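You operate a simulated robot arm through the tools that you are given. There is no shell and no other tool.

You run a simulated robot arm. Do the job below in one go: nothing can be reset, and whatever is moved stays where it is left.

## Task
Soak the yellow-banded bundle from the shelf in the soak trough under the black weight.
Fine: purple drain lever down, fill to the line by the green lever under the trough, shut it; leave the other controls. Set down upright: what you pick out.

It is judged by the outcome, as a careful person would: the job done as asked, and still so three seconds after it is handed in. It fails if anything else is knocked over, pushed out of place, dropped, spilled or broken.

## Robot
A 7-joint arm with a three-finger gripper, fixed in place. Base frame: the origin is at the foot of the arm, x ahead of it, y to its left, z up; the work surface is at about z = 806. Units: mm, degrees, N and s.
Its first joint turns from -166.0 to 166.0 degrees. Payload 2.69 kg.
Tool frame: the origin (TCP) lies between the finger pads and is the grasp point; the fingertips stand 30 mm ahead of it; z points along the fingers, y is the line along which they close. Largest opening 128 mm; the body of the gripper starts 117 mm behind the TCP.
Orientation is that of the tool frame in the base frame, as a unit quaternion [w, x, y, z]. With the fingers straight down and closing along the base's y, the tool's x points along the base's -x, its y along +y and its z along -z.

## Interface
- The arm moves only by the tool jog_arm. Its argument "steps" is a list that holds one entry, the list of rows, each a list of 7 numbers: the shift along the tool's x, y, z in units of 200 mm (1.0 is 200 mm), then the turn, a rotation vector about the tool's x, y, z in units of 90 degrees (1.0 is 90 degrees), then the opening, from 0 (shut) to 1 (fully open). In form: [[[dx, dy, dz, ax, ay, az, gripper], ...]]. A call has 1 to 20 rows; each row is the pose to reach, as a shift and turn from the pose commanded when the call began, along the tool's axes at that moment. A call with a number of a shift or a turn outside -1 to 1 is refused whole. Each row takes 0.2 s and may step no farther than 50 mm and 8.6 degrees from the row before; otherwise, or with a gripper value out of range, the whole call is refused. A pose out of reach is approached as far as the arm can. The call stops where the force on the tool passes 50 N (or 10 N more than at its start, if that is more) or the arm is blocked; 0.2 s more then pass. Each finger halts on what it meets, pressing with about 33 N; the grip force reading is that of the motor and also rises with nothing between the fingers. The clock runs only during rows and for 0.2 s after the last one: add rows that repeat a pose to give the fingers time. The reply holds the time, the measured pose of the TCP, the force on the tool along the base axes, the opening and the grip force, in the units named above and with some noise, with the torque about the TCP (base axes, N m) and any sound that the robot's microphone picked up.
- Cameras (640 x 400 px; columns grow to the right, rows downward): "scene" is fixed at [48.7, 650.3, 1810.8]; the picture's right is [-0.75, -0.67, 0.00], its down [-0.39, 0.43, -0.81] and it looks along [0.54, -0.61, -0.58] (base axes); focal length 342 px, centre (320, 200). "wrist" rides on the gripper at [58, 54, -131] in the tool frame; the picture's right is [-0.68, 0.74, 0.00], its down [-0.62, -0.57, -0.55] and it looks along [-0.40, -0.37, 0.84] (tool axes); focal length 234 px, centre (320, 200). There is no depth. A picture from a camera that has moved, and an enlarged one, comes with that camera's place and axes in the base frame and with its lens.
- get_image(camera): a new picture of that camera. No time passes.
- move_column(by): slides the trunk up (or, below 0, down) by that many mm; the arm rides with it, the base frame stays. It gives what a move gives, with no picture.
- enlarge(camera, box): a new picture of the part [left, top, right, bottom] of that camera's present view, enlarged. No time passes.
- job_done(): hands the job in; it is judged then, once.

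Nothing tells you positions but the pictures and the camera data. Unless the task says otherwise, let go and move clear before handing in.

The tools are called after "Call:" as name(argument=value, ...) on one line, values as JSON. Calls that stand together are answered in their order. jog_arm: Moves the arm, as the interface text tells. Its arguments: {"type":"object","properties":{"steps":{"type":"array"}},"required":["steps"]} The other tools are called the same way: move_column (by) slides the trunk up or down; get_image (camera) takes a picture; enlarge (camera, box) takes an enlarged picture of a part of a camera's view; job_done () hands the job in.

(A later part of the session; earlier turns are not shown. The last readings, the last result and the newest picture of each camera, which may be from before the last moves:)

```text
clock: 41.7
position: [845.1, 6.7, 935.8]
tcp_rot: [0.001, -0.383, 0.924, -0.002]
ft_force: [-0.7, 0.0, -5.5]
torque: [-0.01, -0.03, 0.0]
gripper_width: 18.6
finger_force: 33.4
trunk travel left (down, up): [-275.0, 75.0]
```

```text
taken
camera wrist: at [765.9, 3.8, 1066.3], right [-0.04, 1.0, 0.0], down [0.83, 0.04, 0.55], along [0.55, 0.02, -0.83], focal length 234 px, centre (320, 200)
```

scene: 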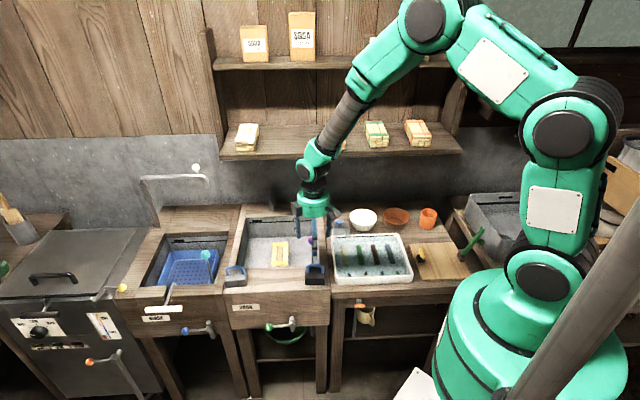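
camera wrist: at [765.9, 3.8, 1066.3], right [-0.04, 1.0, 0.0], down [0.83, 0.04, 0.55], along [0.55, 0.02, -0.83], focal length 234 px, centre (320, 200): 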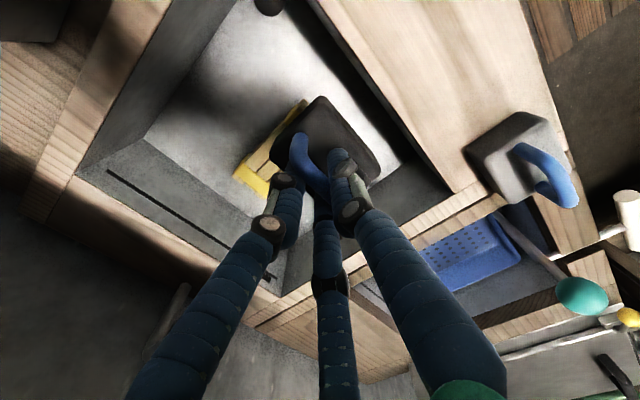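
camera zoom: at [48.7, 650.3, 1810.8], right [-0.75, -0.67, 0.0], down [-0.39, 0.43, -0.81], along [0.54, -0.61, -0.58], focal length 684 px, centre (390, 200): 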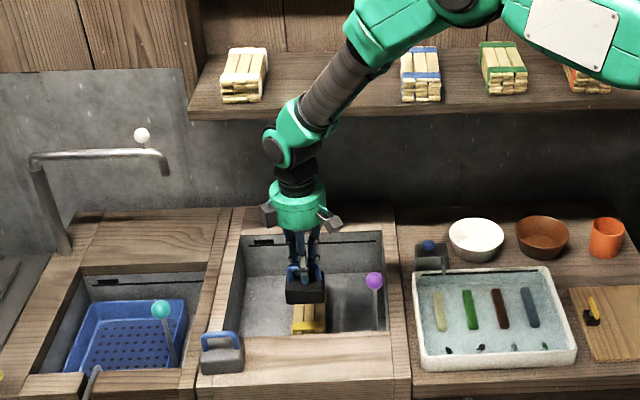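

Call:
jog_arm(steps=[[[0, 0, 0.16, 0, 0, 0, 0], [0, 0, 0.32, 0, 0, 0, 0], [0, 0, 0.48, 0, 0, 0, 0]]])

Call:
jog_arm(steps=[[[-0.01, -0.14, 0, 0, 0, 0, 0], [-0.01, -0.28, 0, 0, 0, 0, 0], [-0.01, -0.425, 0, 0, 0, 0, 0]]])

Call:
enlarge(camera="scene", box=[240, 190, 330, 280])

Call:
get_image(camera="wrist")

```text
clock: 42.5
position: [843.8, 8.0, 838.1]
tcp_rot: [0.001, -0.383, 0.924, -0.002]
ft_force: [1.2, 0.1, -4.6]
torque: [0.0, 0.04, -0.03]
gripper_width: 18.9
finger_force: 32.8
trunk travel left (down, up): [-275.0, 75.0]
```

```text
clock: 43.3
position: [905.9, -49.3, 839.7]
tcp_rot: [0.001, -0.383, 0.924, -0.002]
ft_force: [0.4, -0.6, -5.6]
torque: [-0.05, -0.03, 0.0]
gripper_width: 19.0
finger_force: 33.0
trunk travel left (down, up): [-275.0, 75.0]
```

```text
4.44 times, centred on (285, 235) of scene
camera zoom: at [48.7, 650.3, 1810.8], right [-0.75, -0.67, 0.0], down [-0.39, 0.43, -0.81], along [0.54, -0.61, -0.58], focal length 1520 px, centre (476, 44)
```

zoom: 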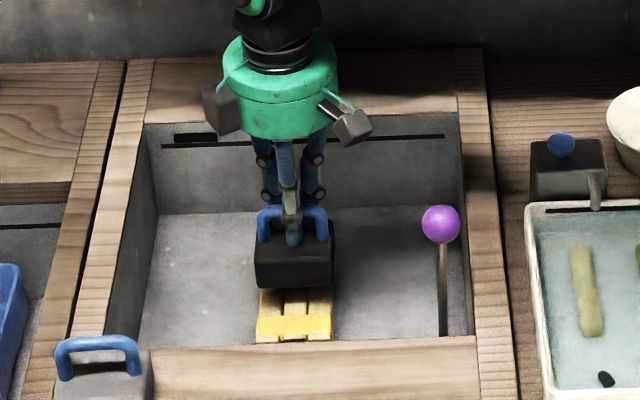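

```text
taken
camera wrist: at [826.9, -53.3, 970.2], right [-0.04, 1.0, 0.0], down [0.83, 0.04, 0.55], along [0.55, 0.02, -0.83], focal length 234 px, centre (320, 200)
```

wrist: 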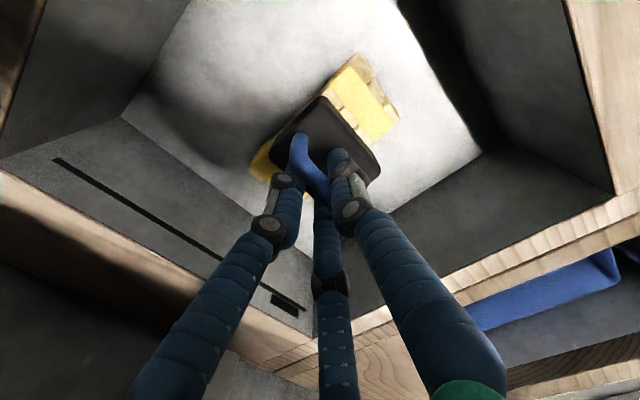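

Call:
jog_arm(steps=[[[0, 0, 0.04, 0, 0, 0, 0], [0, 0, 0.075, 0, 0, 0, 0]]])

Call:
jog_arm(steps=[[[0, 0, 0.015, 0, 0, 0, 0], [0, 0, 0.02, 0, 0, 0, 0]]])

```text
clock: 43.9
position: [905.6, -49.3, 824.0]
tcp_rot: [0.001, -0.384, 0.923, -0.002]
ft_force: [0.1, 0.0, -5.5]
torque: [0.03, -0.01, 0.01]
gripper_width: 18.7
finger_force: 32.9
trunk travel left (down, up): [-275.0, 75.0]
```

```text
clock: 44.5
position: [905.4, -49.9, 821.3]
tcp_rot: [0.0, -0.384, 0.923, -0.001]
ft_force: [0.4, -0.1, -5.6]
torque: [-0.05, 0.03, -0.04]
gripper_width: 18.6
finger_force: 32.7
trunk travel left (down, up): [-275.0, 75.0]
```

Call:
jog_arm(steps=[[[0, 0, 0.015, 0, 0, 0, 0], [0, 0, 0.02, 0, 0, 0, 0]]])

Call:
enlarge(camera="scene", box=[260, 220, 310, 270])

Call:
enlarge(camera="wrist", box=[220, 40, 420, 220])

```text
clock: 45.1
position: [907.4, -50.4, 816.9]
tcp_rot: [0.001, -0.383, 0.924, -0.002]
ft_force: [0.1, 0.1, -5.9]
torque: [-0.05, 0.01, 0.0]
gripper_width: 18.9
finger_force: 32.8
trunk travel left (down, up): [-275.0, 75.0]
```

```text
8.00 times, centred on (285, 245) of scene
camera zoom: at [48.7, 650.3, 1810.8], right [-0.75, -0.67, 0.0], down [-0.39, 0.43, -0.81], along [0.54, -0.61, -0.58], focal length 2737 px, centre (600, -160)
```

zoom: 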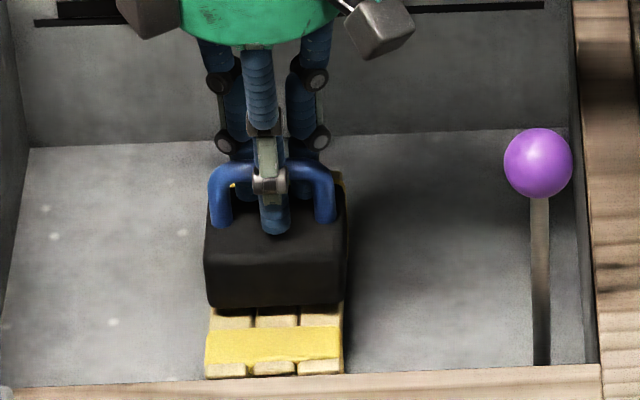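

```text
2.22 times, centred on (320, 130) of wrist
camera zoom: at [828.1, -53.2, 947.5], right [-0.04, 1.0, 0.0], down [0.83, 0.04, 0.55], along [0.55, 0.02, -0.83], focal length 520 px, centre (320, 356)
```

zoom: 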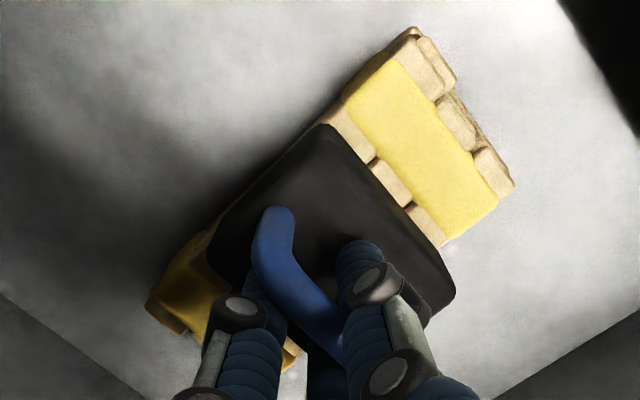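

Call:
jog_arm(steps=[[[0, 0, 0.015, 0, 0, 0, 0], [0, 0, 0.02, 0, 0, 0, 0]]])

Call:
jog_arm(steps=[[[0, 0, 0.01, 0, 0, 0, 0], [0, 0, 0.015, 0, 0, 0, 0]]])

Call:
jog_arm(steps=[[[0, 0, 0.01, 0, 0, 0, 0], [0, 0, 0.015, 0, 0, 0, 0]]])

```text
clock: 45.7
position: [906.6, -49.0, 813.0]
tcp_rot: [0.001, -0.383, 0.924, -0.003]
ft_force: [-0.2, 1.1, -5.0]
torque: [0.0, -0.03, -0.02]
gripper_width: 18.9
finger_force: 32.8
trunk travel left (down, up): [-275.0, 75.0]
```

```text
clock: 46.3
position: [907.3, -49.3, 810.6]
tcp_rot: [0.001, -0.383, 0.924, -0.003]
ft_force: [-1.0, -2.4, -1.4]
torque: [0.01, 0.07, 0.06]
gripper_width: 18.6
finger_force: 32.7
trunk travel left (down, up): [-275.0, 75.0]
```

```text
clock: 46.9
position: [907.7, -49.8, 811.1]
tcp_rot: [0.003, -0.384, 0.923, -0.002]
ft_force: [-5.2, -1.6, 24.2]
torque: [-0.37, 0.56, 0.01]
gripper_width: 18.7
finger_force: 32.4
trunk travel left (down, up): [-275.0, 75.0]
```

The weight is on the bundle. I ease the pressure, release the handle, and rise.

Call:
jog_arm(steps=[[[0, 0, -0.012, 0, 0, 0, 0], [0, 0, -0.012, 0, 0, 0, 0.1], [0, 0, -0.012, 0, 0, 0, 0.25], [0, 0, -0.012, 0, 0, 0, 0.45], [0, 0, -0.012, 0, 0, 0, 0.6], [0, 0, -0.012, 0, 0, 0, 0.6]]])

Call:
enlarge(camera="scene", box=[260, 220, 310, 270])

Call:
enlarge(camera="wrist", box=[180, 20, 440, 260])

```text
clock: 48.3
position: [906.4, -48.8, 809.9]
tcp_rot: [0.0, -0.383, 0.924, -0.002]
ft_force: [0.8, 0.0, 0.2]
torque: [0.02, 0.0, 0.0]
gripper_width: 76.9
finger_force: 0.0
trunk travel left (down, up): [-275.0, 75.0]
```

```text
8.00 times, centred on (285, 245) of scene
camera zoom: at [48.7, 650.3, 1810.8], right [-0.75, -0.67, 0.0], down [-0.39, 0.43, -0.81], along [0.54, -0.61, -0.58], focal length 2737 px, centre (600, -160)
```

zoom: 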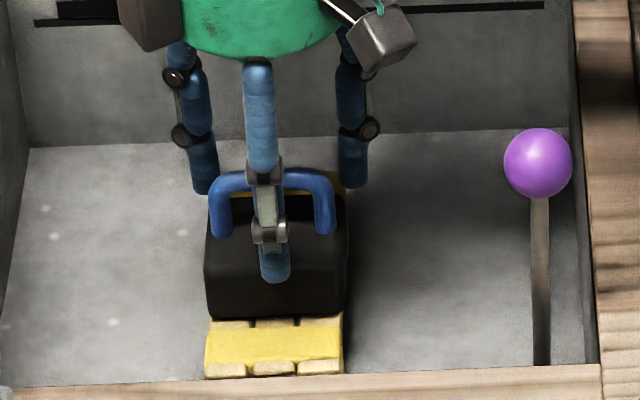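

```text
1.67 times, centred on (310, 140) of wrist
camera zoom: at [827.0, -53.1, 940.0], right [-0.04, 1.0, 0.0], down [0.83, 0.04, 0.55], along [0.55, 0.02, -0.83], focal length 390 px, centre (337, 300)
```

zoom: 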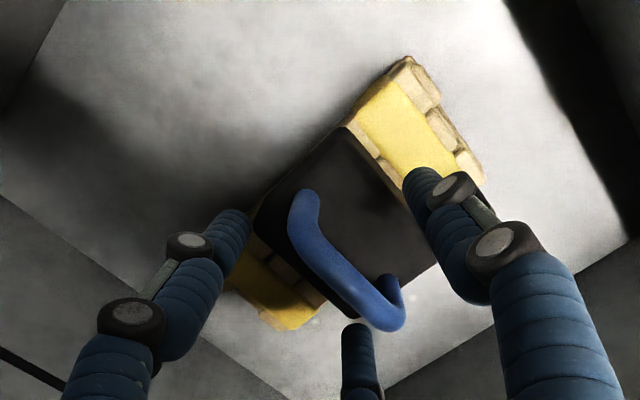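

Call:
jog_arm(steps=[[[0, 0, -0.1, 0, 0, 0, 0.7], [0, 0, -0.2, 0, 0, 0, 0.8], [0, 0.02, -0.235, 0, 0, 0, 0.8], [0, 0.1, -0.25, 0, 0, 0, 0.8], [0, 0.3, -0.3, 0, 0, 0, 0.8], [0, 0.5, -0.4, 0, 0, 0, 0.8], [0, 0.65, -0.55, 0, 0, 0, 0.8]]])

Call:
get_image(camera="scene")

Call:
get_image(camera="wrist")

Call:
enlarge(camera="scene", box=[220, 200, 340, 350])

```text
clock: 49.9
position: [813.4, 42.6, 919.7]
tcp_rot: [0.001, -0.383, 0.924, -0.002]
ft_force: [-1.7, -0.2, 0.1]
torque: [0.01, 0.01, 0.04]
gripper_width: 102.6
finger_force: 0.0
trunk travel left (down, up): [-275.0, 75.0]
```

```text
taken
```

scene: 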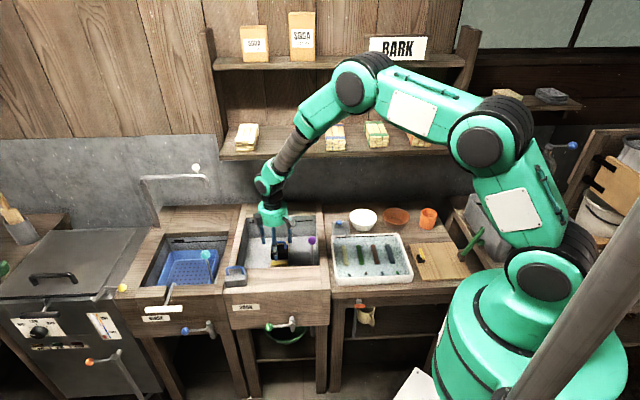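

```text
taken
camera wrist: at [734.5, 38.4, 1050.8], right [-0.04, 1.0, 0.0], down [0.83, 0.04, 0.55], along [0.55, 0.02, -0.83], focal length 234 px, centre (320, 200)
```

wrist: 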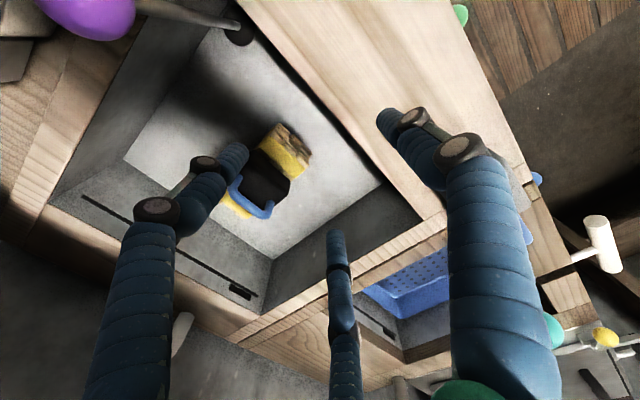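

```text
2.67 times, centred on (280, 275) of scene
camera zoom: at [48.7, 650.3, 1810.8], right [-0.75, -0.67, 0.0], down [-0.39, 0.43, -0.81], along [0.54, -0.61, -0.58], focal length 912 px, centre (427, 0)
```

zoom: 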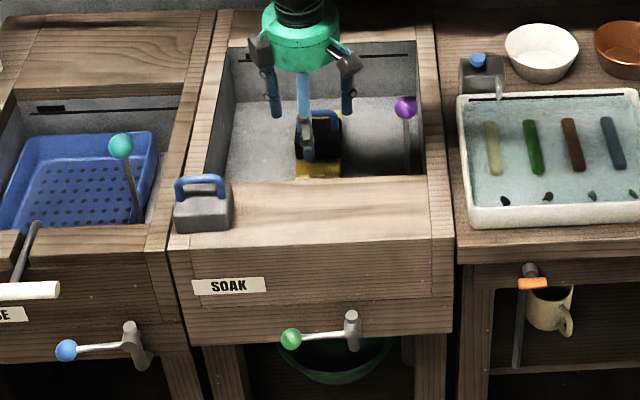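

The weight is on the bundle and all is stable. Next is the green fill valve under the front of the trough, and I move to the front for a closer look.

Call:
jog_arm(steps=[[[0, 0.2, -0.05, 0, 0, 0, 0.6], [0, 0.4, -0.05, 0, 0, 0, 0.5], [0, 0.6, -0.05, 0, 0, 0, 0.4], [0, 0.8, -0.05, 0, 0, 0, 0.3], [0, 1.0, -0.05, 0, 0, 0, 0.3]]])

Call:
jog_arm(steps=[[[0.1, 0.06, 0.1, 0, 0, 0, 0.3], [0.2, 0.12, 0.25, 0, 0, 0, 0.3], [0.3, 0.18, 0.4, 0, 0, 0, 0.3], [0.385, 0.185, 0.55, 0, 0, 0, 0.3]]])

Call:
get_image(camera="wrist")

Call:
get_image(camera="scene")

```text
clock: 51.1
position: [671.5, 183.9, 930.2]
tcp_rot: [0.001, -0.383, 0.924, -0.002]
ft_force: [-0.7, 0.5, -0.2]
torque: [-0.02, 0.01, 0.01]
gripper_width: 38.4
finger_force: 0.0
trunk travel left (down, up): [-275.0, 75.0]
```

```text
clock: 52.1
position: [592.1, 154.5, 816.5]
tcp_rot: [0.002, -0.383, 0.924, -0.002]
ft_force: [-0.2, 1.8, -0.7]
torque: [0.03, 0.04, 0.04]
gripper_width: 38.7
finger_force: 0.0
trunk travel left (down, up): [-275.0, 75.0]
```

```text
taken
camera wrist: at [513.2, 151.2, 948.5], right [-0.04, 1.0, 0.0], down [0.83, 0.04, 0.55], along [0.55, 0.02, -0.83], focal length 234 px, centre (320, 200)
```

wrist: 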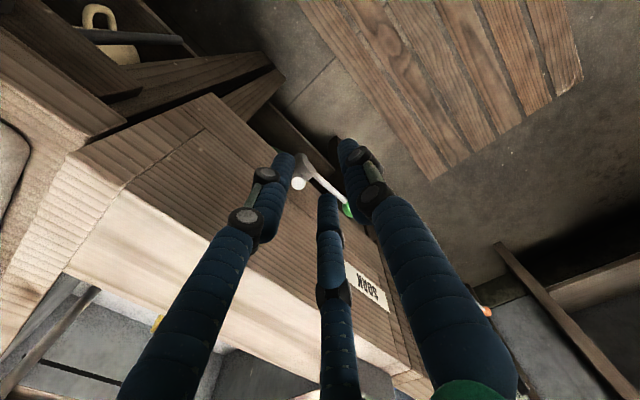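

```text
taken
```

scene: 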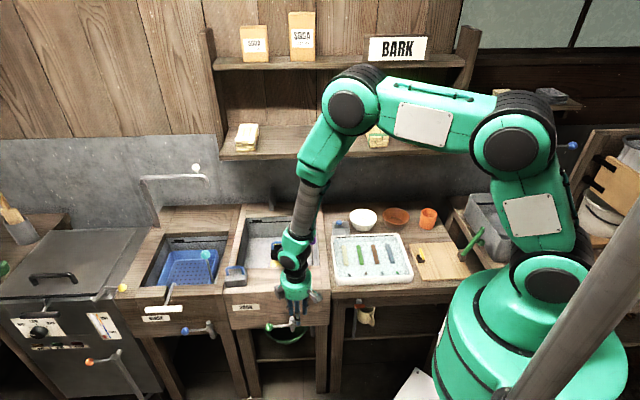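

Call:
enlarge(camera="wrist", box=[270, 120, 380, 230])

Call:
enlarge(camera="scene", box=[230, 200, 340, 350])

```text
3.64 times, centred on (325, 175) of wrist
camera zoom: at [513.2, 151.2, 948.5], right [-0.04, 1.0, 0.0], down [0.83, 0.04, 0.55], along [0.55, 0.02, -0.83], focal length 852 px, centre (302, 291)
```

zoom: 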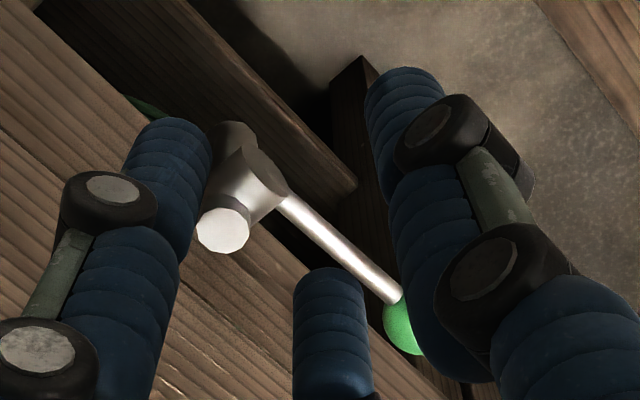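

```text
2.67 times, centred on (285, 275) of scene
camera zoom: at [48.7, 650.3, 1810.8], right [-0.75, -0.67, 0.0], down [-0.39, 0.43, -0.81], along [0.54, -0.61, -0.58], focal length 912 px, centre (413, 0)
```

zoom: 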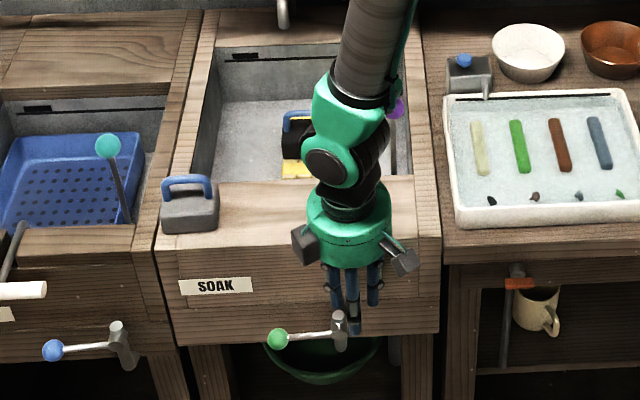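

The valve body stands upright in front of the panel, with the lever running along the bench to the green ball at about (699, 201, 682). I tilt the hand 30° so the palm clears the panel and move to a pre-grasp above the ball.

Call:
jog_arm(steps=[[[-0.136, 0.016, 0.05, 0.083, 0, 0, 0.5], [-0.27, 0.033, 0.1, 0.167, 0, 0, 0.5], [-0.41, 0.05, 0.15, 0.25, 0, 0, 0.5], [-0.543, 0.065, 0.196, 0.333, 0, 0, 0.5]]])

Call:
get_image(camera="wrist")

Call:
enlarge(camera="scene", box=[230, 200, 340, 350])

```text
clock: 53.1
position: [659.0, 240.5, 778.7]
tcp_rot: [0.101, -0.37, 0.892, -0.241]
ft_force: [-0.5, -0.5, -0.2]
torque: [0.0, 0.01, 0.0]
gripper_width: 64.1
finger_force: 0.1
trunk travel left (down, up): [-275.0, 75.0]
```

```text
taken
camera wrist: at [539.3, 278.2, 863.9], right [0.03, 0.93, -0.37], down [0.58, 0.29, 0.76], along [0.81, -0.24, -0.53], focal length 234 px, centre (320, 200)
```

wrist: 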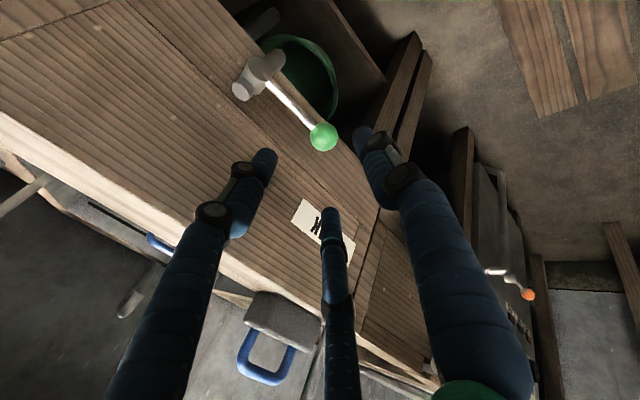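

```text
2.67 times, centred on (285, 275) of scene
camera zoom: at [48.7, 650.3, 1810.8], right [-0.75, -0.67, 0.0], down [-0.39, 0.43, -0.81], along [0.54, -0.61, -0.58], focal length 912 px, centre (413, 0)
```

zoom: 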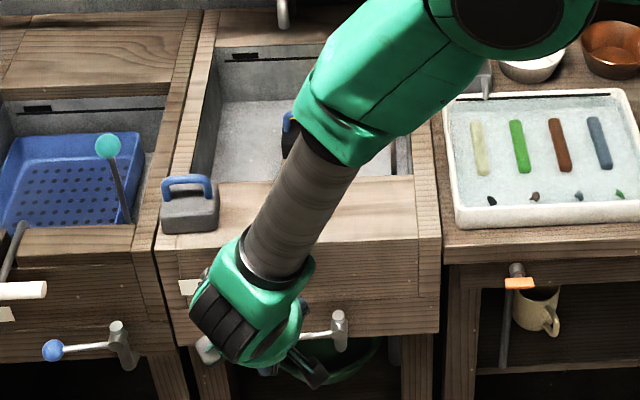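

Call:
enlarge(camera="wrist", box=[220, 20, 380, 170])

```text
2.67 times, centred on (300, 95) of wrist
camera zoom: at [539.3, 278.2, 863.9], right [0.03, 0.93, -0.37], down [0.58, 0.29, 0.76], along [0.81, -0.24, -0.53], focal length 624 px, centre (373, 480)
```

zoom: 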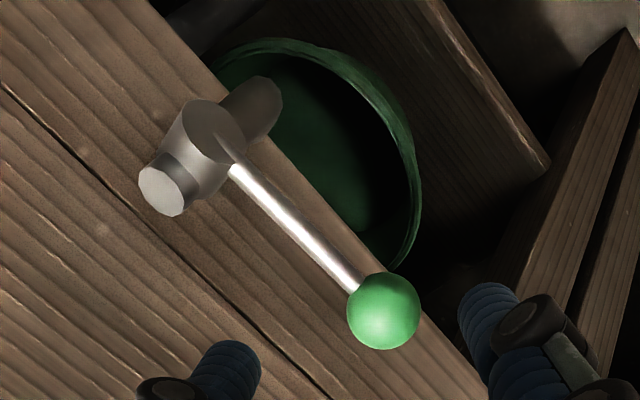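

Now it's clear: the lever turns about a horizontal axis normal to the panel, so the ball swings up and down in a vertical plane. I'll re-orient the tool to point horizontally at the panel, with two fingers straddling the lever and one beyond the ball.

Call:
jog_arm(steps=[[[0, 0, -0.15, -0.08, 0, 0, 0.5], [0, 0, -0.3, -0.167, 0, 0, 0.5], [0, 0, -0.45, -0.25, 0, 0, 0.5], [0, 0.1, -0.6, -0.333, 0, 0, 0.5]]])

Call:
jog_arm(steps=[[[0, 0.03, 0, 0, 0, 0.09, 0.5], [0, 0.06, 0, 0, 0, 0.18, 0.5], [0, 0.09, 0, 0, 0, 0.27, 0.5], [0, 0.12, 0, 0, 0, 0.36, 0.5], [0, 0.15, 0, 0, 0, 0.45, 0.5], [0, 0.18, 0, 0, 0, 0.54, 0.5], [0, 0.2, 0, 0, 0, 0.63, 0.5], [0, 0.2, 0, 0, 0, 0.72, 0.5], [0, 0.2, 0, 0, 0, 0.81, 0.5], [0, 0.2, 0, 0, 0, 0.9, 0.5], [0, 0.2, 0, 0, 0, 0.99, 0.5], [0, 0.2, 0, 0, 0, 1.0, 0.5]]])

```text
clock: 54.1
position: [605.9, 296.9, 872.1]
tcp_rot: [0.001, -0.384, 0.923, -0.002]
ft_force: [0.6, 0.7, 0.0]
torque: [-0.01, 0.0, 0.01]
gripper_width: 63.9
finger_force: 0.1
trunk travel left (down, up): [-275.0, 75.0]
```

```text
clock: 56.7
position: [576.6, 324.0, 872.1]
tcp_rot: [0.002, 0.383, 0.924, -0.001]
ft_force: [-0.4, 0.1, -0.1]
torque: [0.0, 0.01, -0.01]
gripper_width: 64.2
finger_force: 0.0
trunk travel left (down, up): [-275.0, 75.0]
```

Call:
jog_arm(steps=[[[0, 0, 0, 0, -0.083, 0, 0.5], [0, 0, 0, 0, -0.167, 0, 0.5], [0, 0, 0, 0, -0.25, 0, 0.5], [0, 0, 0, 0, -0.333, 0, 0.5], [0, 0, 0, 0, -0.417, 0, 0.5], [0, 0, 0, 0, -0.5, 0, 0.5]]])

Call:
get_image(camera="scene")

Call:
get_image(camera="wrist")

```text
clock: 58.1
position: [576.4, 324.2, 872.3]
tcp_rot: [0.357, 0.354, 0.852, -0.148]
ft_force: [0.1, 0.1, -0.9]
torque: [0.02, 0.02, -0.03]
gripper_width: 64.1
finger_force: 0.0
trunk travel left (down, up): [-275.0, 75.0]
```

```text
taken
```

scene: 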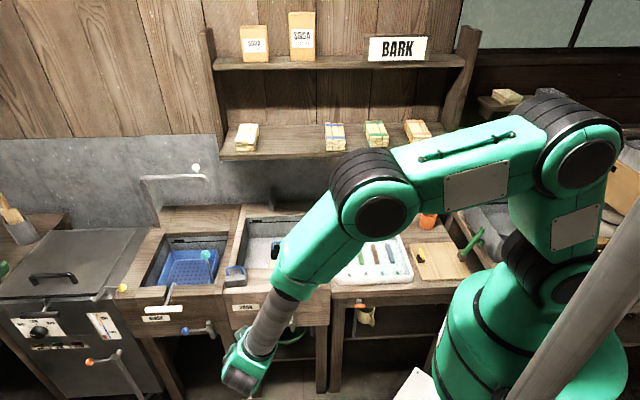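

```text
taken
camera wrist: at [520.5, 456.9, 922.9], right [0.86, 0.18, 0.48], down [-0.37, -0.43, 0.82], along [0.36, -0.88, -0.3], focal length 234 px, centre (320, 200)
```

wrist: 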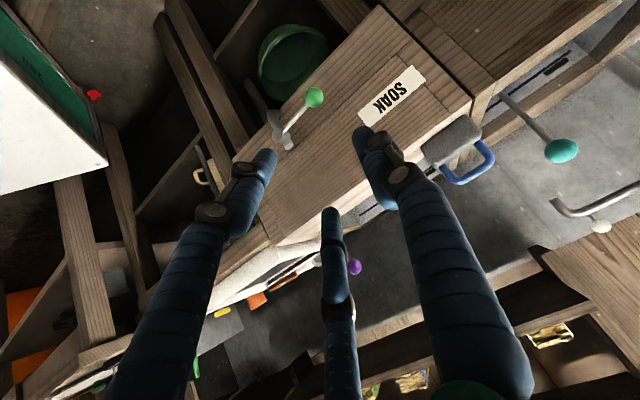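

Call:
jog_arm(steps=[[[0.02, 0, 0.02, 0, -0.083, 0, 0.5], [0.05, 0, 0.05, 0, -0.167, 0, 0.5], [0.1, 0, 0.1, 0, -0.25, 0, 0.5], [0.15, 0, 0.15, 0, -0.333, 0, 0.5], [0.2, 0, 0.2, 0, -0.417, 0, 0.5], [0.25, 0, 0.25, 0, -0.5, 0, 0.5]]])

Call:
get_image(camera="scene")

Call:
get_image(camera="wrist")

```text
clock: 59.5
position: [577.3, 323.8, 802.8]
tcp_rot: [0.657, 0.269, 0.651, -0.27]
ft_force: [0.3, -0.2, 0.1]
torque: [0.07, 0.04, -0.04]
gripper_width: 64.2
finger_force: 0.1
trunk travel left (down, up): [-275.0, 75.0]
```

```text
taken
```

scene: 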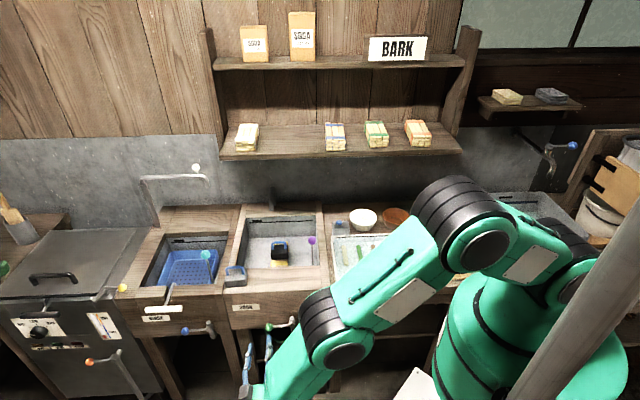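

```text
taken
camera wrist: at [524.3, 453.9, 743.2], right [0.52, 0.52, 0.68], down [-0.79, -0.01, 0.61], along [0.33, -0.85, 0.41], focal length 234 px, centre (320, 200)
```

wrist: 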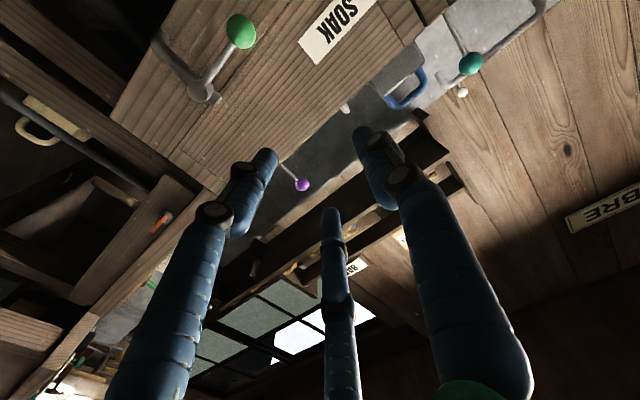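

Call:
jog_arm(steps=[[[0.2, -0.003, 0, 0, 0, 0, 0.5], [0.4, -0.003, 0.05, 0, 0, 0, 0.5], [0.614, -0.006, 0.15, 0, 0, 0, 0.5], [0.614, -0.006, 0.3, 0, 0, 0, 0.5], [0.614, -0.006, 0.45, 0, 0, 0, 0.5], [0.614, -0.006, 0.55, 0, 0, 0, 0.5]]])

Call:
get_image(camera="wrist")

Call:
enlarge(camera="scene", box=[220, 290, 340, 400])

```text
clock: 60.9
position: [654.0, 244.9, 677.6]
tcp_rot: [0.655, 0.27, 0.652, -0.271]
ft_force: [0.9, -0.2, -0.3]
torque: [-0.01, 0.0, 0.02]
gripper_width: 64.0
finger_force: 0.1
trunk travel left (down, up): [-275.0, 75.0]
```

```text
taken
camera wrist: at [600.6, 375.4, 618.9], right [0.52, 0.52, 0.68], down [-0.79, -0.01, 0.61], along [0.33, -0.85, 0.41], focal length 234 px, centre (320, 200)
```

wrist: 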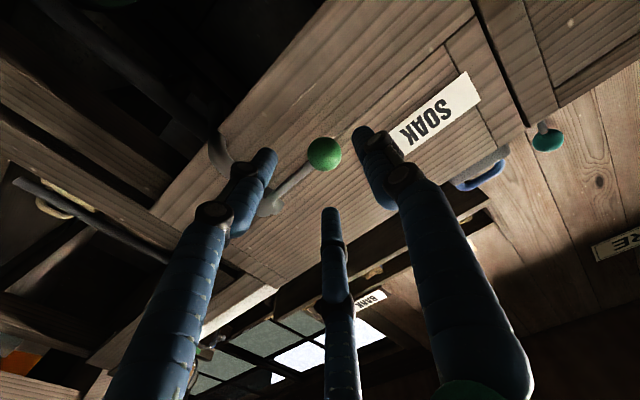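

```text
3.64 times, centred on (280, 345) of scene
camera zoom: at [48.7, 650.3, 1810.8], right [-0.75, -0.67, 0.0], down [-0.39, 0.43, -0.81], along [0.54, -0.61, -0.58], focal length 1244 px, centre (466, -327)
```

zoom: 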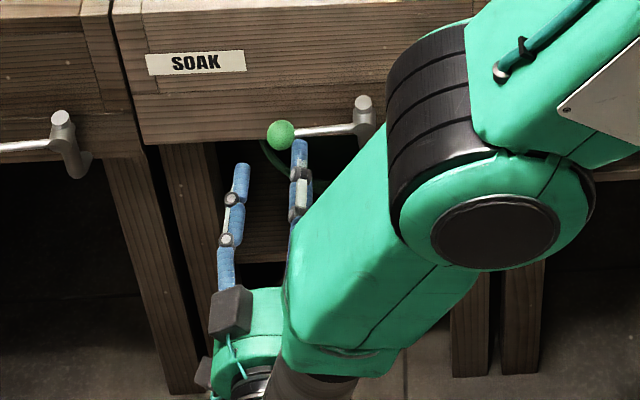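

Call:
jog_arm(steps=[[[0, 0.005, 0.1, 0, 0, 0, 0.5], [0, 0.005, 0.2, 0, 0, 0, 0.5], [0, 0.005, 0.285, 0, 0, 0, 0.5]]])

Call:
get_image(camera="wrist")

Call:
enlarge(camera="scene", box=[220, 290, 340, 400])

Call:
enlarge(camera="scene", box=[230, 200, 340, 290])

```text
clock: 61.7
position: [695.6, 205.2, 679.2]
tcp_rot: [0.655, 0.27, 0.652, -0.271]
ft_force: [0.8, 0.9, 0.6]
torque: [-0.04, -0.01, 0.02]
gripper_width: 63.9
finger_force: 0.0
trunk travel left (down, up): [-275.0, 75.0]
```

```text
taken
camera wrist: at [642.1, 334.5, 621.1], right [0.52, 0.52, 0.68], down [-0.79, -0.01, 0.61], along [0.33, -0.85, 0.41], focal length 234 px, centre (320, 200)
```

wrist: 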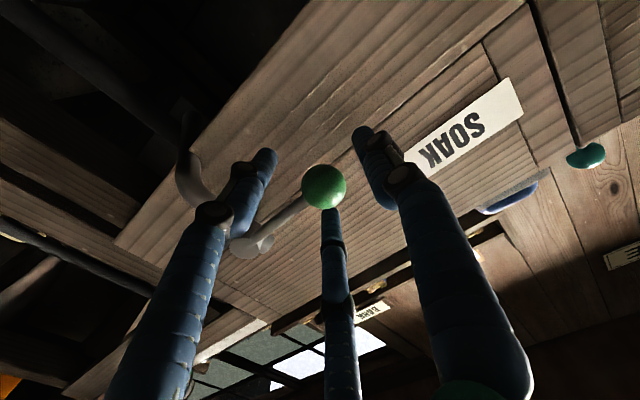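

```text
3.64 times, centred on (280, 345) of scene
camera zoom: at [48.7, 650.3, 1810.8], right [-0.75, -0.67, 0.0], down [-0.39, 0.43, -0.81], along [0.54, -0.61, -0.58], focal length 1244 px, centre (466, -327)
```

zoom: 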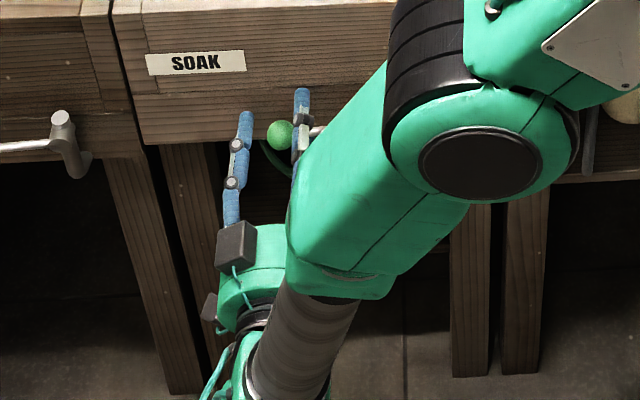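

```text
4.44 times, centred on (285, 245) of scene
camera zoom: at [48.7, 650.3, 1810.8], right [-0.75, -0.67, 0.0], down [-0.39, 0.43, -0.81], along [0.54, -0.61, -0.58], focal length 1520 px, centre (476, 0)
```

zoom: 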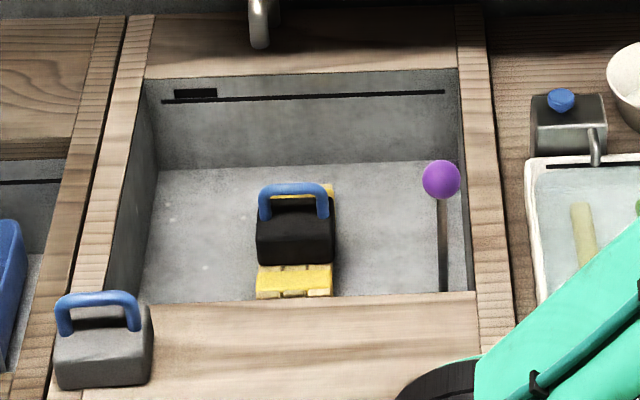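

Call:
jog_arm(steps=[[[0, 0, 0, 0, 0, 0, 0.4], [0, 0, 0, 0, 0, 0, 0.3], [0, 0, 0, 0, 0, 0, 0.2], [0, 0, 0, 0, 0, 0, 0.2]]])

Call:
get_image(camera="wrist")

```text
clock: 62.7
position: [695.8, 206.0, 680.7]
tcp_rot: [0.655, 0.27, 0.651, -0.271]
ft_force: [6.6, 6.7, 1.8]
torque: [0.0, -0.06, 0.02]
gripper_width: 32.6
finger_force: 5.4
trunk travel left (down, up): [-275.0, 75.0]
```

```text
taken
camera wrist: at [642.6, 335.4, 621.3], right [0.52, 0.52, 0.68], down [-0.79, -0.01, 0.61], along [0.33, -0.85, 0.41], focal length 234 px, centre (320, 200)
```

wrist: 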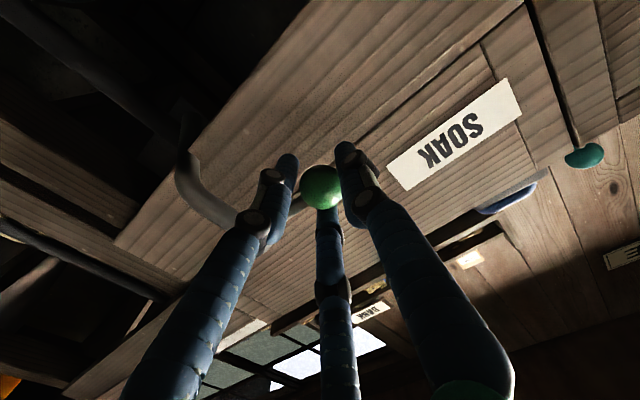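

The ball is held. I try turning the lever a few degrees downward, rolling the hand along with it.

Call:
jog_arm(steps=[[[0.022, -0.001, 0, 0, 0, -0.033, 0.2], [0.044, -0.002, 0, 0, 0, -0.067, 0.2]]])

Call:
get_image(camera="wrist")

Call:
enlarge(camera="scene", box=[230, 180, 340, 340])

```text
clock: 63.3
position: [695.3, 205.6, 670.7]
tcp_rot: [0.64, 0.235, 0.665, -0.304]
ft_force: [10.6, 6.0, -0.5]
torque: [0.04, 0.0, -0.04]
gripper_width: 33.2
finger_force: 5.7
trunk travel left (down, up): [-275.0, 75.0]
```

```text
taken
camera wrist: at [637.3, 330.1, 606.0], right [0.57, 0.57, 0.6], down [-0.74, 0.04, 0.67], along [0.36, -0.82, 0.44], focal length 234 px, centre (320, 200)
```

wrist: 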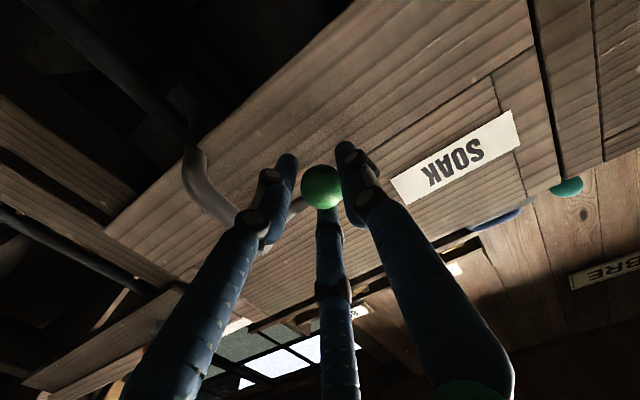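

```text
2.50 times, centred on (285, 260) of scene
camera zoom: at [48.7, 650.3, 1810.8], right [-0.75, -0.67, 0.0], down [-0.39, 0.43, -0.81], along [0.54, -0.61, -0.58], focal length 855 px, centre (408, 50)
```

zoom: 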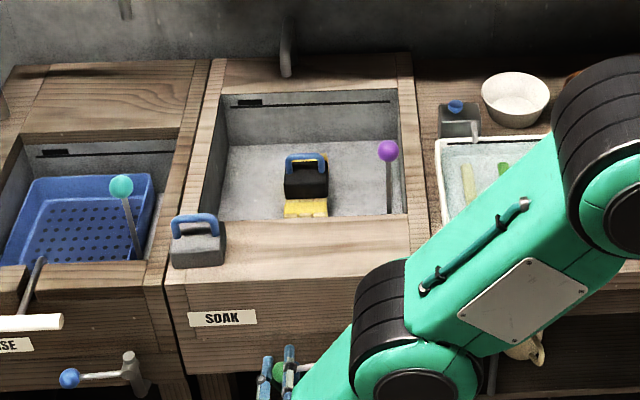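

Call:
jog_arm(steps=[[[0.0512, -0.003, 0, 0, 0, -0.0778, 0.2], [0.1016, -0.0125, 0, 0, 0, -0.1556, 0.2]]])

Call:
enlarge(camera="scene", box=[230, 180, 340, 340])

Call:
get_image(camera="wrist")

```text
clock: 63.9
position: [691.0, 201.9, 649.6]
tcp_rot: [0.596, 0.151, 0.689, -0.383]
ft_force: [5.4, 10.2, -5.2]
torque: [0.1, 0.1, 0.05]
gripper_width: 33.7
finger_force: 6.1
trunk travel left (down, up): [-275.0, 75.0]
```

```text
2.50 times, centred on (285, 260) of scene
camera zoom: at [48.7, 650.3, 1810.8], right [-0.75, -0.67, 0.0], down [-0.39, 0.43, -0.81], along [0.54, -0.61, -0.58], focal length 855 px, centre (408, 50)
```

zoom: 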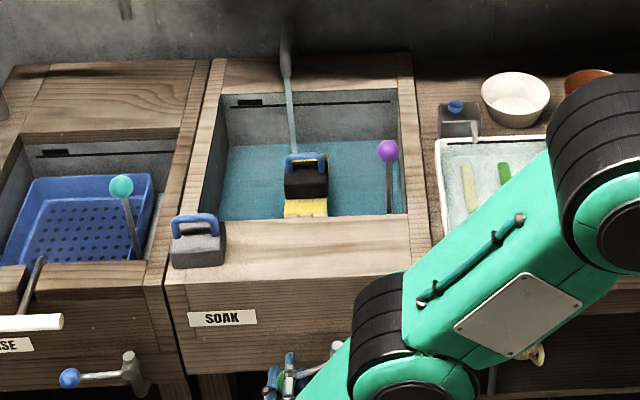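

```text
taken
camera wrist: at [621.4, 314.2, 575.7], right [0.65, 0.66, 0.38], down [-0.62, 0.16, 0.77], along [0.44, -0.74, 0.51], focal length 234 px, centre (320, 200)
```

wrist: 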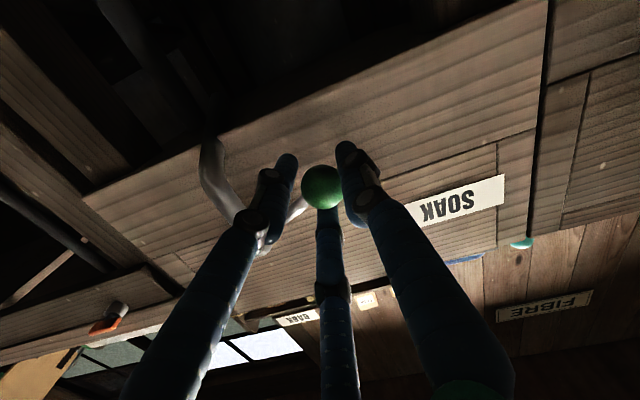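

Water is running. I watch the level closely.

Call:
enlarge(camera="scene", box=[240, 205, 330, 275])

Call:
jog_arm(steps=[[[0, 0, 0, 0, 0, 0, 0.2]]])

Call:
enlarge(camera="scene", box=[240, 205, 330, 275])

```text
5.71 times, centred on (285, 240) of scene
camera zoom: at [48.7, 650.3, 1810.8], right [-0.75, -0.67, 0.0], down [-0.39, 0.43, -0.81], along [0.54, -0.61, -0.58], focal length 1955 px, centre (520, -29)
```

zoom: 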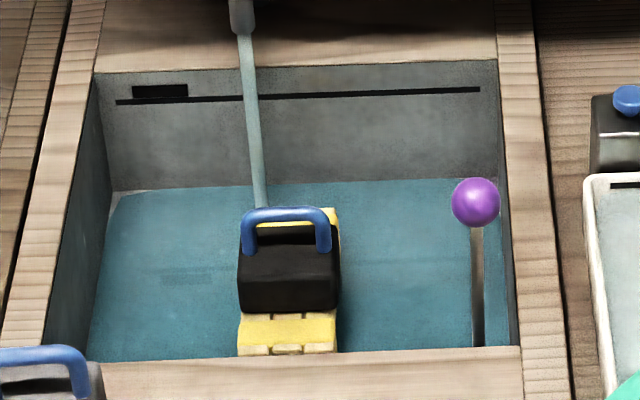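

```text
clock: 64.3
position: [692.2, 201.8, 649.9]
tcp_rot: [0.598, 0.151, 0.689, -0.381]
ft_force: [4.9, 9.7, -4.7]
torque: [0.01, 0.07, 0.08]
gripper_width: 33.4
finger_force: 5.6
trunk travel left (down, up): [-275.0, 75.0]
```

```text
5.71 times, centred on (285, 240) of scene
camera zoom: at [48.7, 650.3, 1810.8], right [-0.75, -0.67, 0.0], down [-0.39, 0.43, -0.81], along [0.54, -0.61, -0.58], focal length 1955 px, centre (520, -29)
```

zoom: 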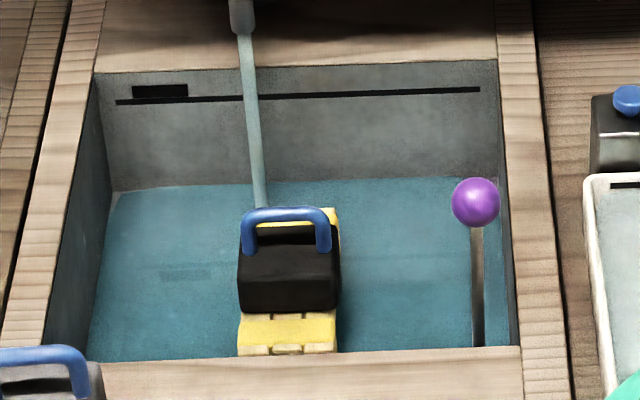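

Call:
jog_arm(steps=[[[0, 0, 0, 0, 0, 0, 0.2], [0, 0, 0, 0, 0, 0, 0.2], [0, 0, 0, 0, 0, 0, 0.2], [0, 0, 0, 0, 0, 0, 0.2]]])

Call:
enlarge(camera="scene", box=[240, 205, 330, 275])

```text
clock: 65.3
position: [691.5, 201.2, 649.4]
tcp_rot: [0.598, 0.151, 0.689, -0.381]
ft_force: [6.3, 8.4, -3.8]
torque: [0.0, -0.01, 0.04]
gripper_width: 33.6
finger_force: 6.1
trunk travel left (down, up): [-275.0, 75.0]
```

```text
5.71 times, centred on (285, 240) of scene
camera zoom: at [48.7, 650.3, 1810.8], right [-0.75, -0.67, 0.0], down [-0.39, 0.43, -0.81], along [0.54, -0.61, -0.58], focal length 1955 px, centre (520, -29)
```

zoom: 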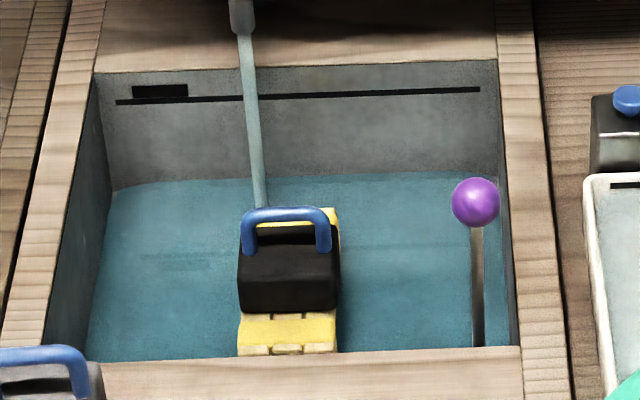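

Call:
jog_arm(steps=[[[0, 0, 0, 0, 0, 0, 0.2], [0, 0, 0, 0, 0, 0, 0.2], [0, 0, 0, 0, 0, 0, 0.2], [0, 0, 0, 0, 0, 0, 0.2], [0, 0, 0, 0, 0, 0, 0.2], [0, 0, 0, 0, 0, 0, 0.2], [0, 0, 0, 0, 0, 0, 0.2], [0, 0, 0, 0, 0, 0, 0.2], [0, 0, 0, 0, 0, 0, 0.2], [0, 0, 0, 0, 0, 0, 0.2], [0, 0, 0, 0, 0, 0, 0.2], [0, 0, 0, 0, 0, 0, 0.2], [0, 0, 0, 0, 0, 0, 0.2], [0, 0, 0, 0, 0, 0, 0.2], [0, 0, 0, 0, 0, 0, 0.2]]])

Call:
enlarge(camera="scene", box=[240, 205, 330, 275])

```text
clock: 68.5
position: [692.7, 201.7, 650.1]
tcp_rot: [0.598, 0.153, 0.689, -0.38]
ft_force: [8.2, 5.3, -3.8]
torque: [0.01, 0.01, 0.03]
gripper_width: 33.1
finger_force: 5.2
trunk travel left (down, up): [-275.0, 75.0]
```

```text
5.71 times, centred on (285, 240) of scene
camera zoom: at [48.7, 650.3, 1810.8], right [-0.75, -0.67, 0.0], down [-0.39, 0.43, -0.81], along [0.54, -0.61, -0.58], focal length 1955 px, centre (520, -29)
```

zoom: 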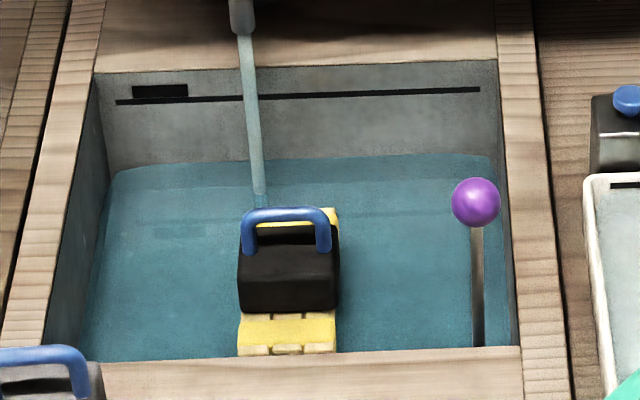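

Call:
jog_arm(steps=[[[0, 0, 0, 0, 0, 0, 0.2], [0, 0, 0, 0, 0, 0, 0.2], [0, 0, 0, 0, 0, 0, 0.2], [0, 0, 0, 0, 0, 0, 0.2], [0, 0, 0, 0, 0, 0, 0.2], [0, 0, 0, 0, 0, 0, 0.2], [0, 0, 0, 0, 0, 0, 0.2], [0, 0, 0, 0, 0, 0, 0.2], [0, 0, 0, 0, 0, 0, 0.2], [0, 0, 0, 0, 0, 0, 0.2], [0, 0, 0, 0, 0, 0, 0.2], [0, 0, 0, 0, 0, 0, 0.2], [0, 0, 0, 0, 0, 0, 0.2], [0, 0, 0, 0, 0, 0, 0.2], [0, 0, 0, 0, 0, 0, 0.2], [0, 0, 0, 0, 0, 0, 0.2], [0, 0, 0, 0, 0, 0, 0.2], [0, 0, 0, 0, 0, 0, 0.2], [0, 0, 0, 0, 0, 0, 0.2], [0, 0, 0, 0, 0, 0, 0.2]]])

Call:
enlarge(camera="scene", box=[240, 205, 330, 275])

```text
clock: 72.7
position: [692.5, 202.4, 649.3]
tcp_rot: [0.598, 0.153, 0.688, -0.382]
ft_force: [7.9, 5.7, -3.8]
torque: [0.02, 0.03, -0.01]
gripper_width: 33.0
finger_force: 5.4
trunk travel left (down, up): [-275.0, 75.0]
```

```text
5.71 times, centred on (285, 240) of scene
camera zoom: at [48.7, 650.3, 1810.8], right [-0.75, -0.67, 0.0], down [-0.39, 0.43, -0.81], along [0.54, -0.61, -0.58], focal length 1955 px, centre (520, -29)
```

zoom: 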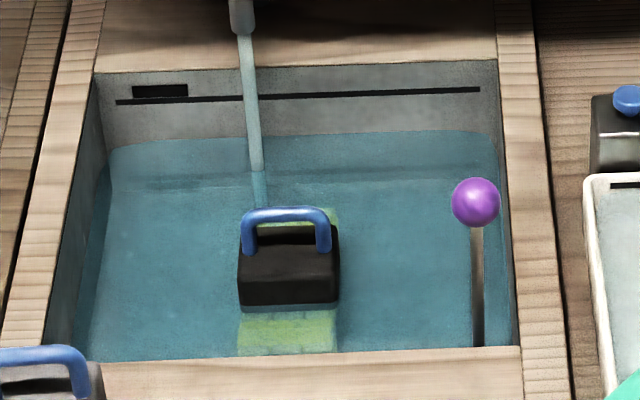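

Call:
jog_arm(steps=[[[0, 0, 0, 0, 0, 0, 0.2], [0, 0, 0, 0, 0, 0, 0.2], [0, 0, 0, 0, 0, 0, 0.2], [0, 0, 0, 0, 0, 0, 0.2], [0, 0, 0, 0, 0, 0, 0.2], [0, 0, 0, 0, 0, 0, 0.2], [0, 0, 0, 0, 0, 0, 0.2], [0, 0, 0, 0, 0, 0, 0.2], [0, 0, 0, 0, 0, 0, 0.2], [0, 0, 0, 0, 0, 0, 0.2], [0, 0, 0, 0, 0, 0, 0.2], [0, 0, 0, 0, 0, 0, 0.2], [0, 0, 0, 0, 0, 0, 0.2], [0, 0, 0, 0, 0, 0, 0.2], [0, 0, 0, 0, 0, 0, 0.2], [0, 0, 0, 0, 0, 0, 0.2], [0, 0, 0, 0, 0, 0, 0.2], [0, 0, 0, 0, 0, 0, 0.2], [0, 0, 0, 0, 0, 0, 0.2], [0, 0, 0, 0, 0, 0, 0.2]]])

Call:
enlarge(camera="scene", box=[240, 205, 330, 275])

Call:
enlarge(camera="scene", box=[245, 205, 325, 235])

```text
clock: 76.9
position: [692.9, 200.5, 650.8]
tcp_rot: [0.598, 0.152, 0.689, -0.381]
ft_force: [7.6, 5.9, -3.9]
torque: [0.03, 0.04, 0.02]
gripper_width: 33.0
finger_force: 5.6
trunk travel left (down, up): [-275.0, 75.0]
```

```text
5.71 times, centred on (285, 240) of scene
camera zoom: at [48.7, 650.3, 1810.8], right [-0.75, -0.67, 0.0], down [-0.39, 0.43, -0.81], along [0.54, -0.61, -0.58], focal length 1955 px, centre (520, -29)
```

zoom: 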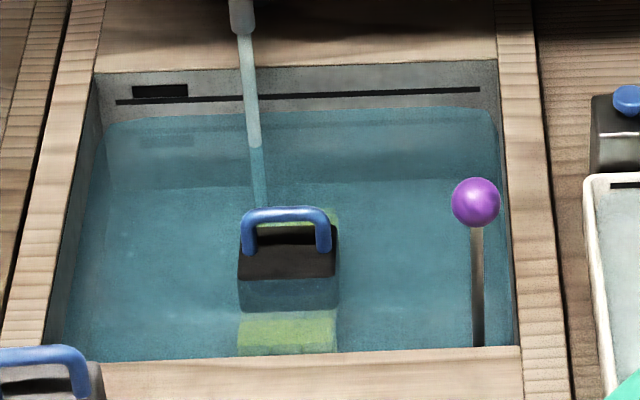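

```text
8.00 times, centred on (285, 220) of scene
camera zoom: at [48.7, 650.3, 1810.8], right [-0.75, -0.67, 0.0], down [-0.39, 0.43, -0.81], along [0.54, -0.61, -0.58], focal length 2737 px, centre (600, 40)
```

zoom: 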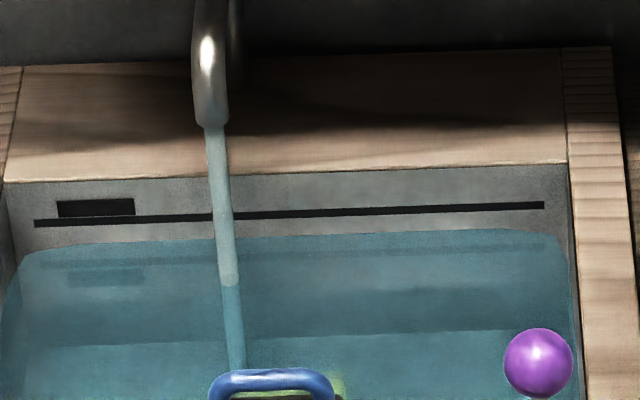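

Call:
jog_arm(steps=[[[0, 0, 0, 0, 0, 0, 0.2], [0, 0, 0, 0, 0, 0, 0.2], [0, 0, 0, 0, 0, 0, 0.2], [0, 0, 0, 0, 0, 0, 0.2], [0, 0, 0, 0, 0, 0, 0.2], [0, 0, 0, 0, 0, 0, 0.2], [0, 0, 0, 0, 0, 0, 0.2], [0, 0, 0, 0, 0, 0, 0.2]]])

Call:
enlarge(camera="scene", box=[245, 205, 325, 235])

```text
clock: 78.7
position: [692.2, 201.4, 649.9]
tcp_rot: [0.598, 0.153, 0.689, -0.381]
ft_force: [8.5, 5.6, -3.4]
torque: [0.0, -0.01, 0.0]
gripper_width: 32.9
finger_force: 5.3
trunk travel left (down, up): [-275.0, 75.0]
```

```text
8.00 times, centred on (285, 220) of scene
camera zoom: at [48.7, 650.3, 1810.8], right [-0.75, -0.67, 0.0], down [-0.39, 0.43, -0.81], along [0.54, -0.61, -0.58], focal length 2737 px, centre (600, 40)
```

zoom: 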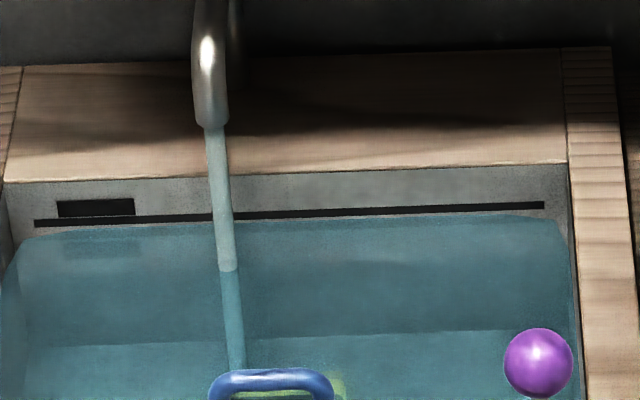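

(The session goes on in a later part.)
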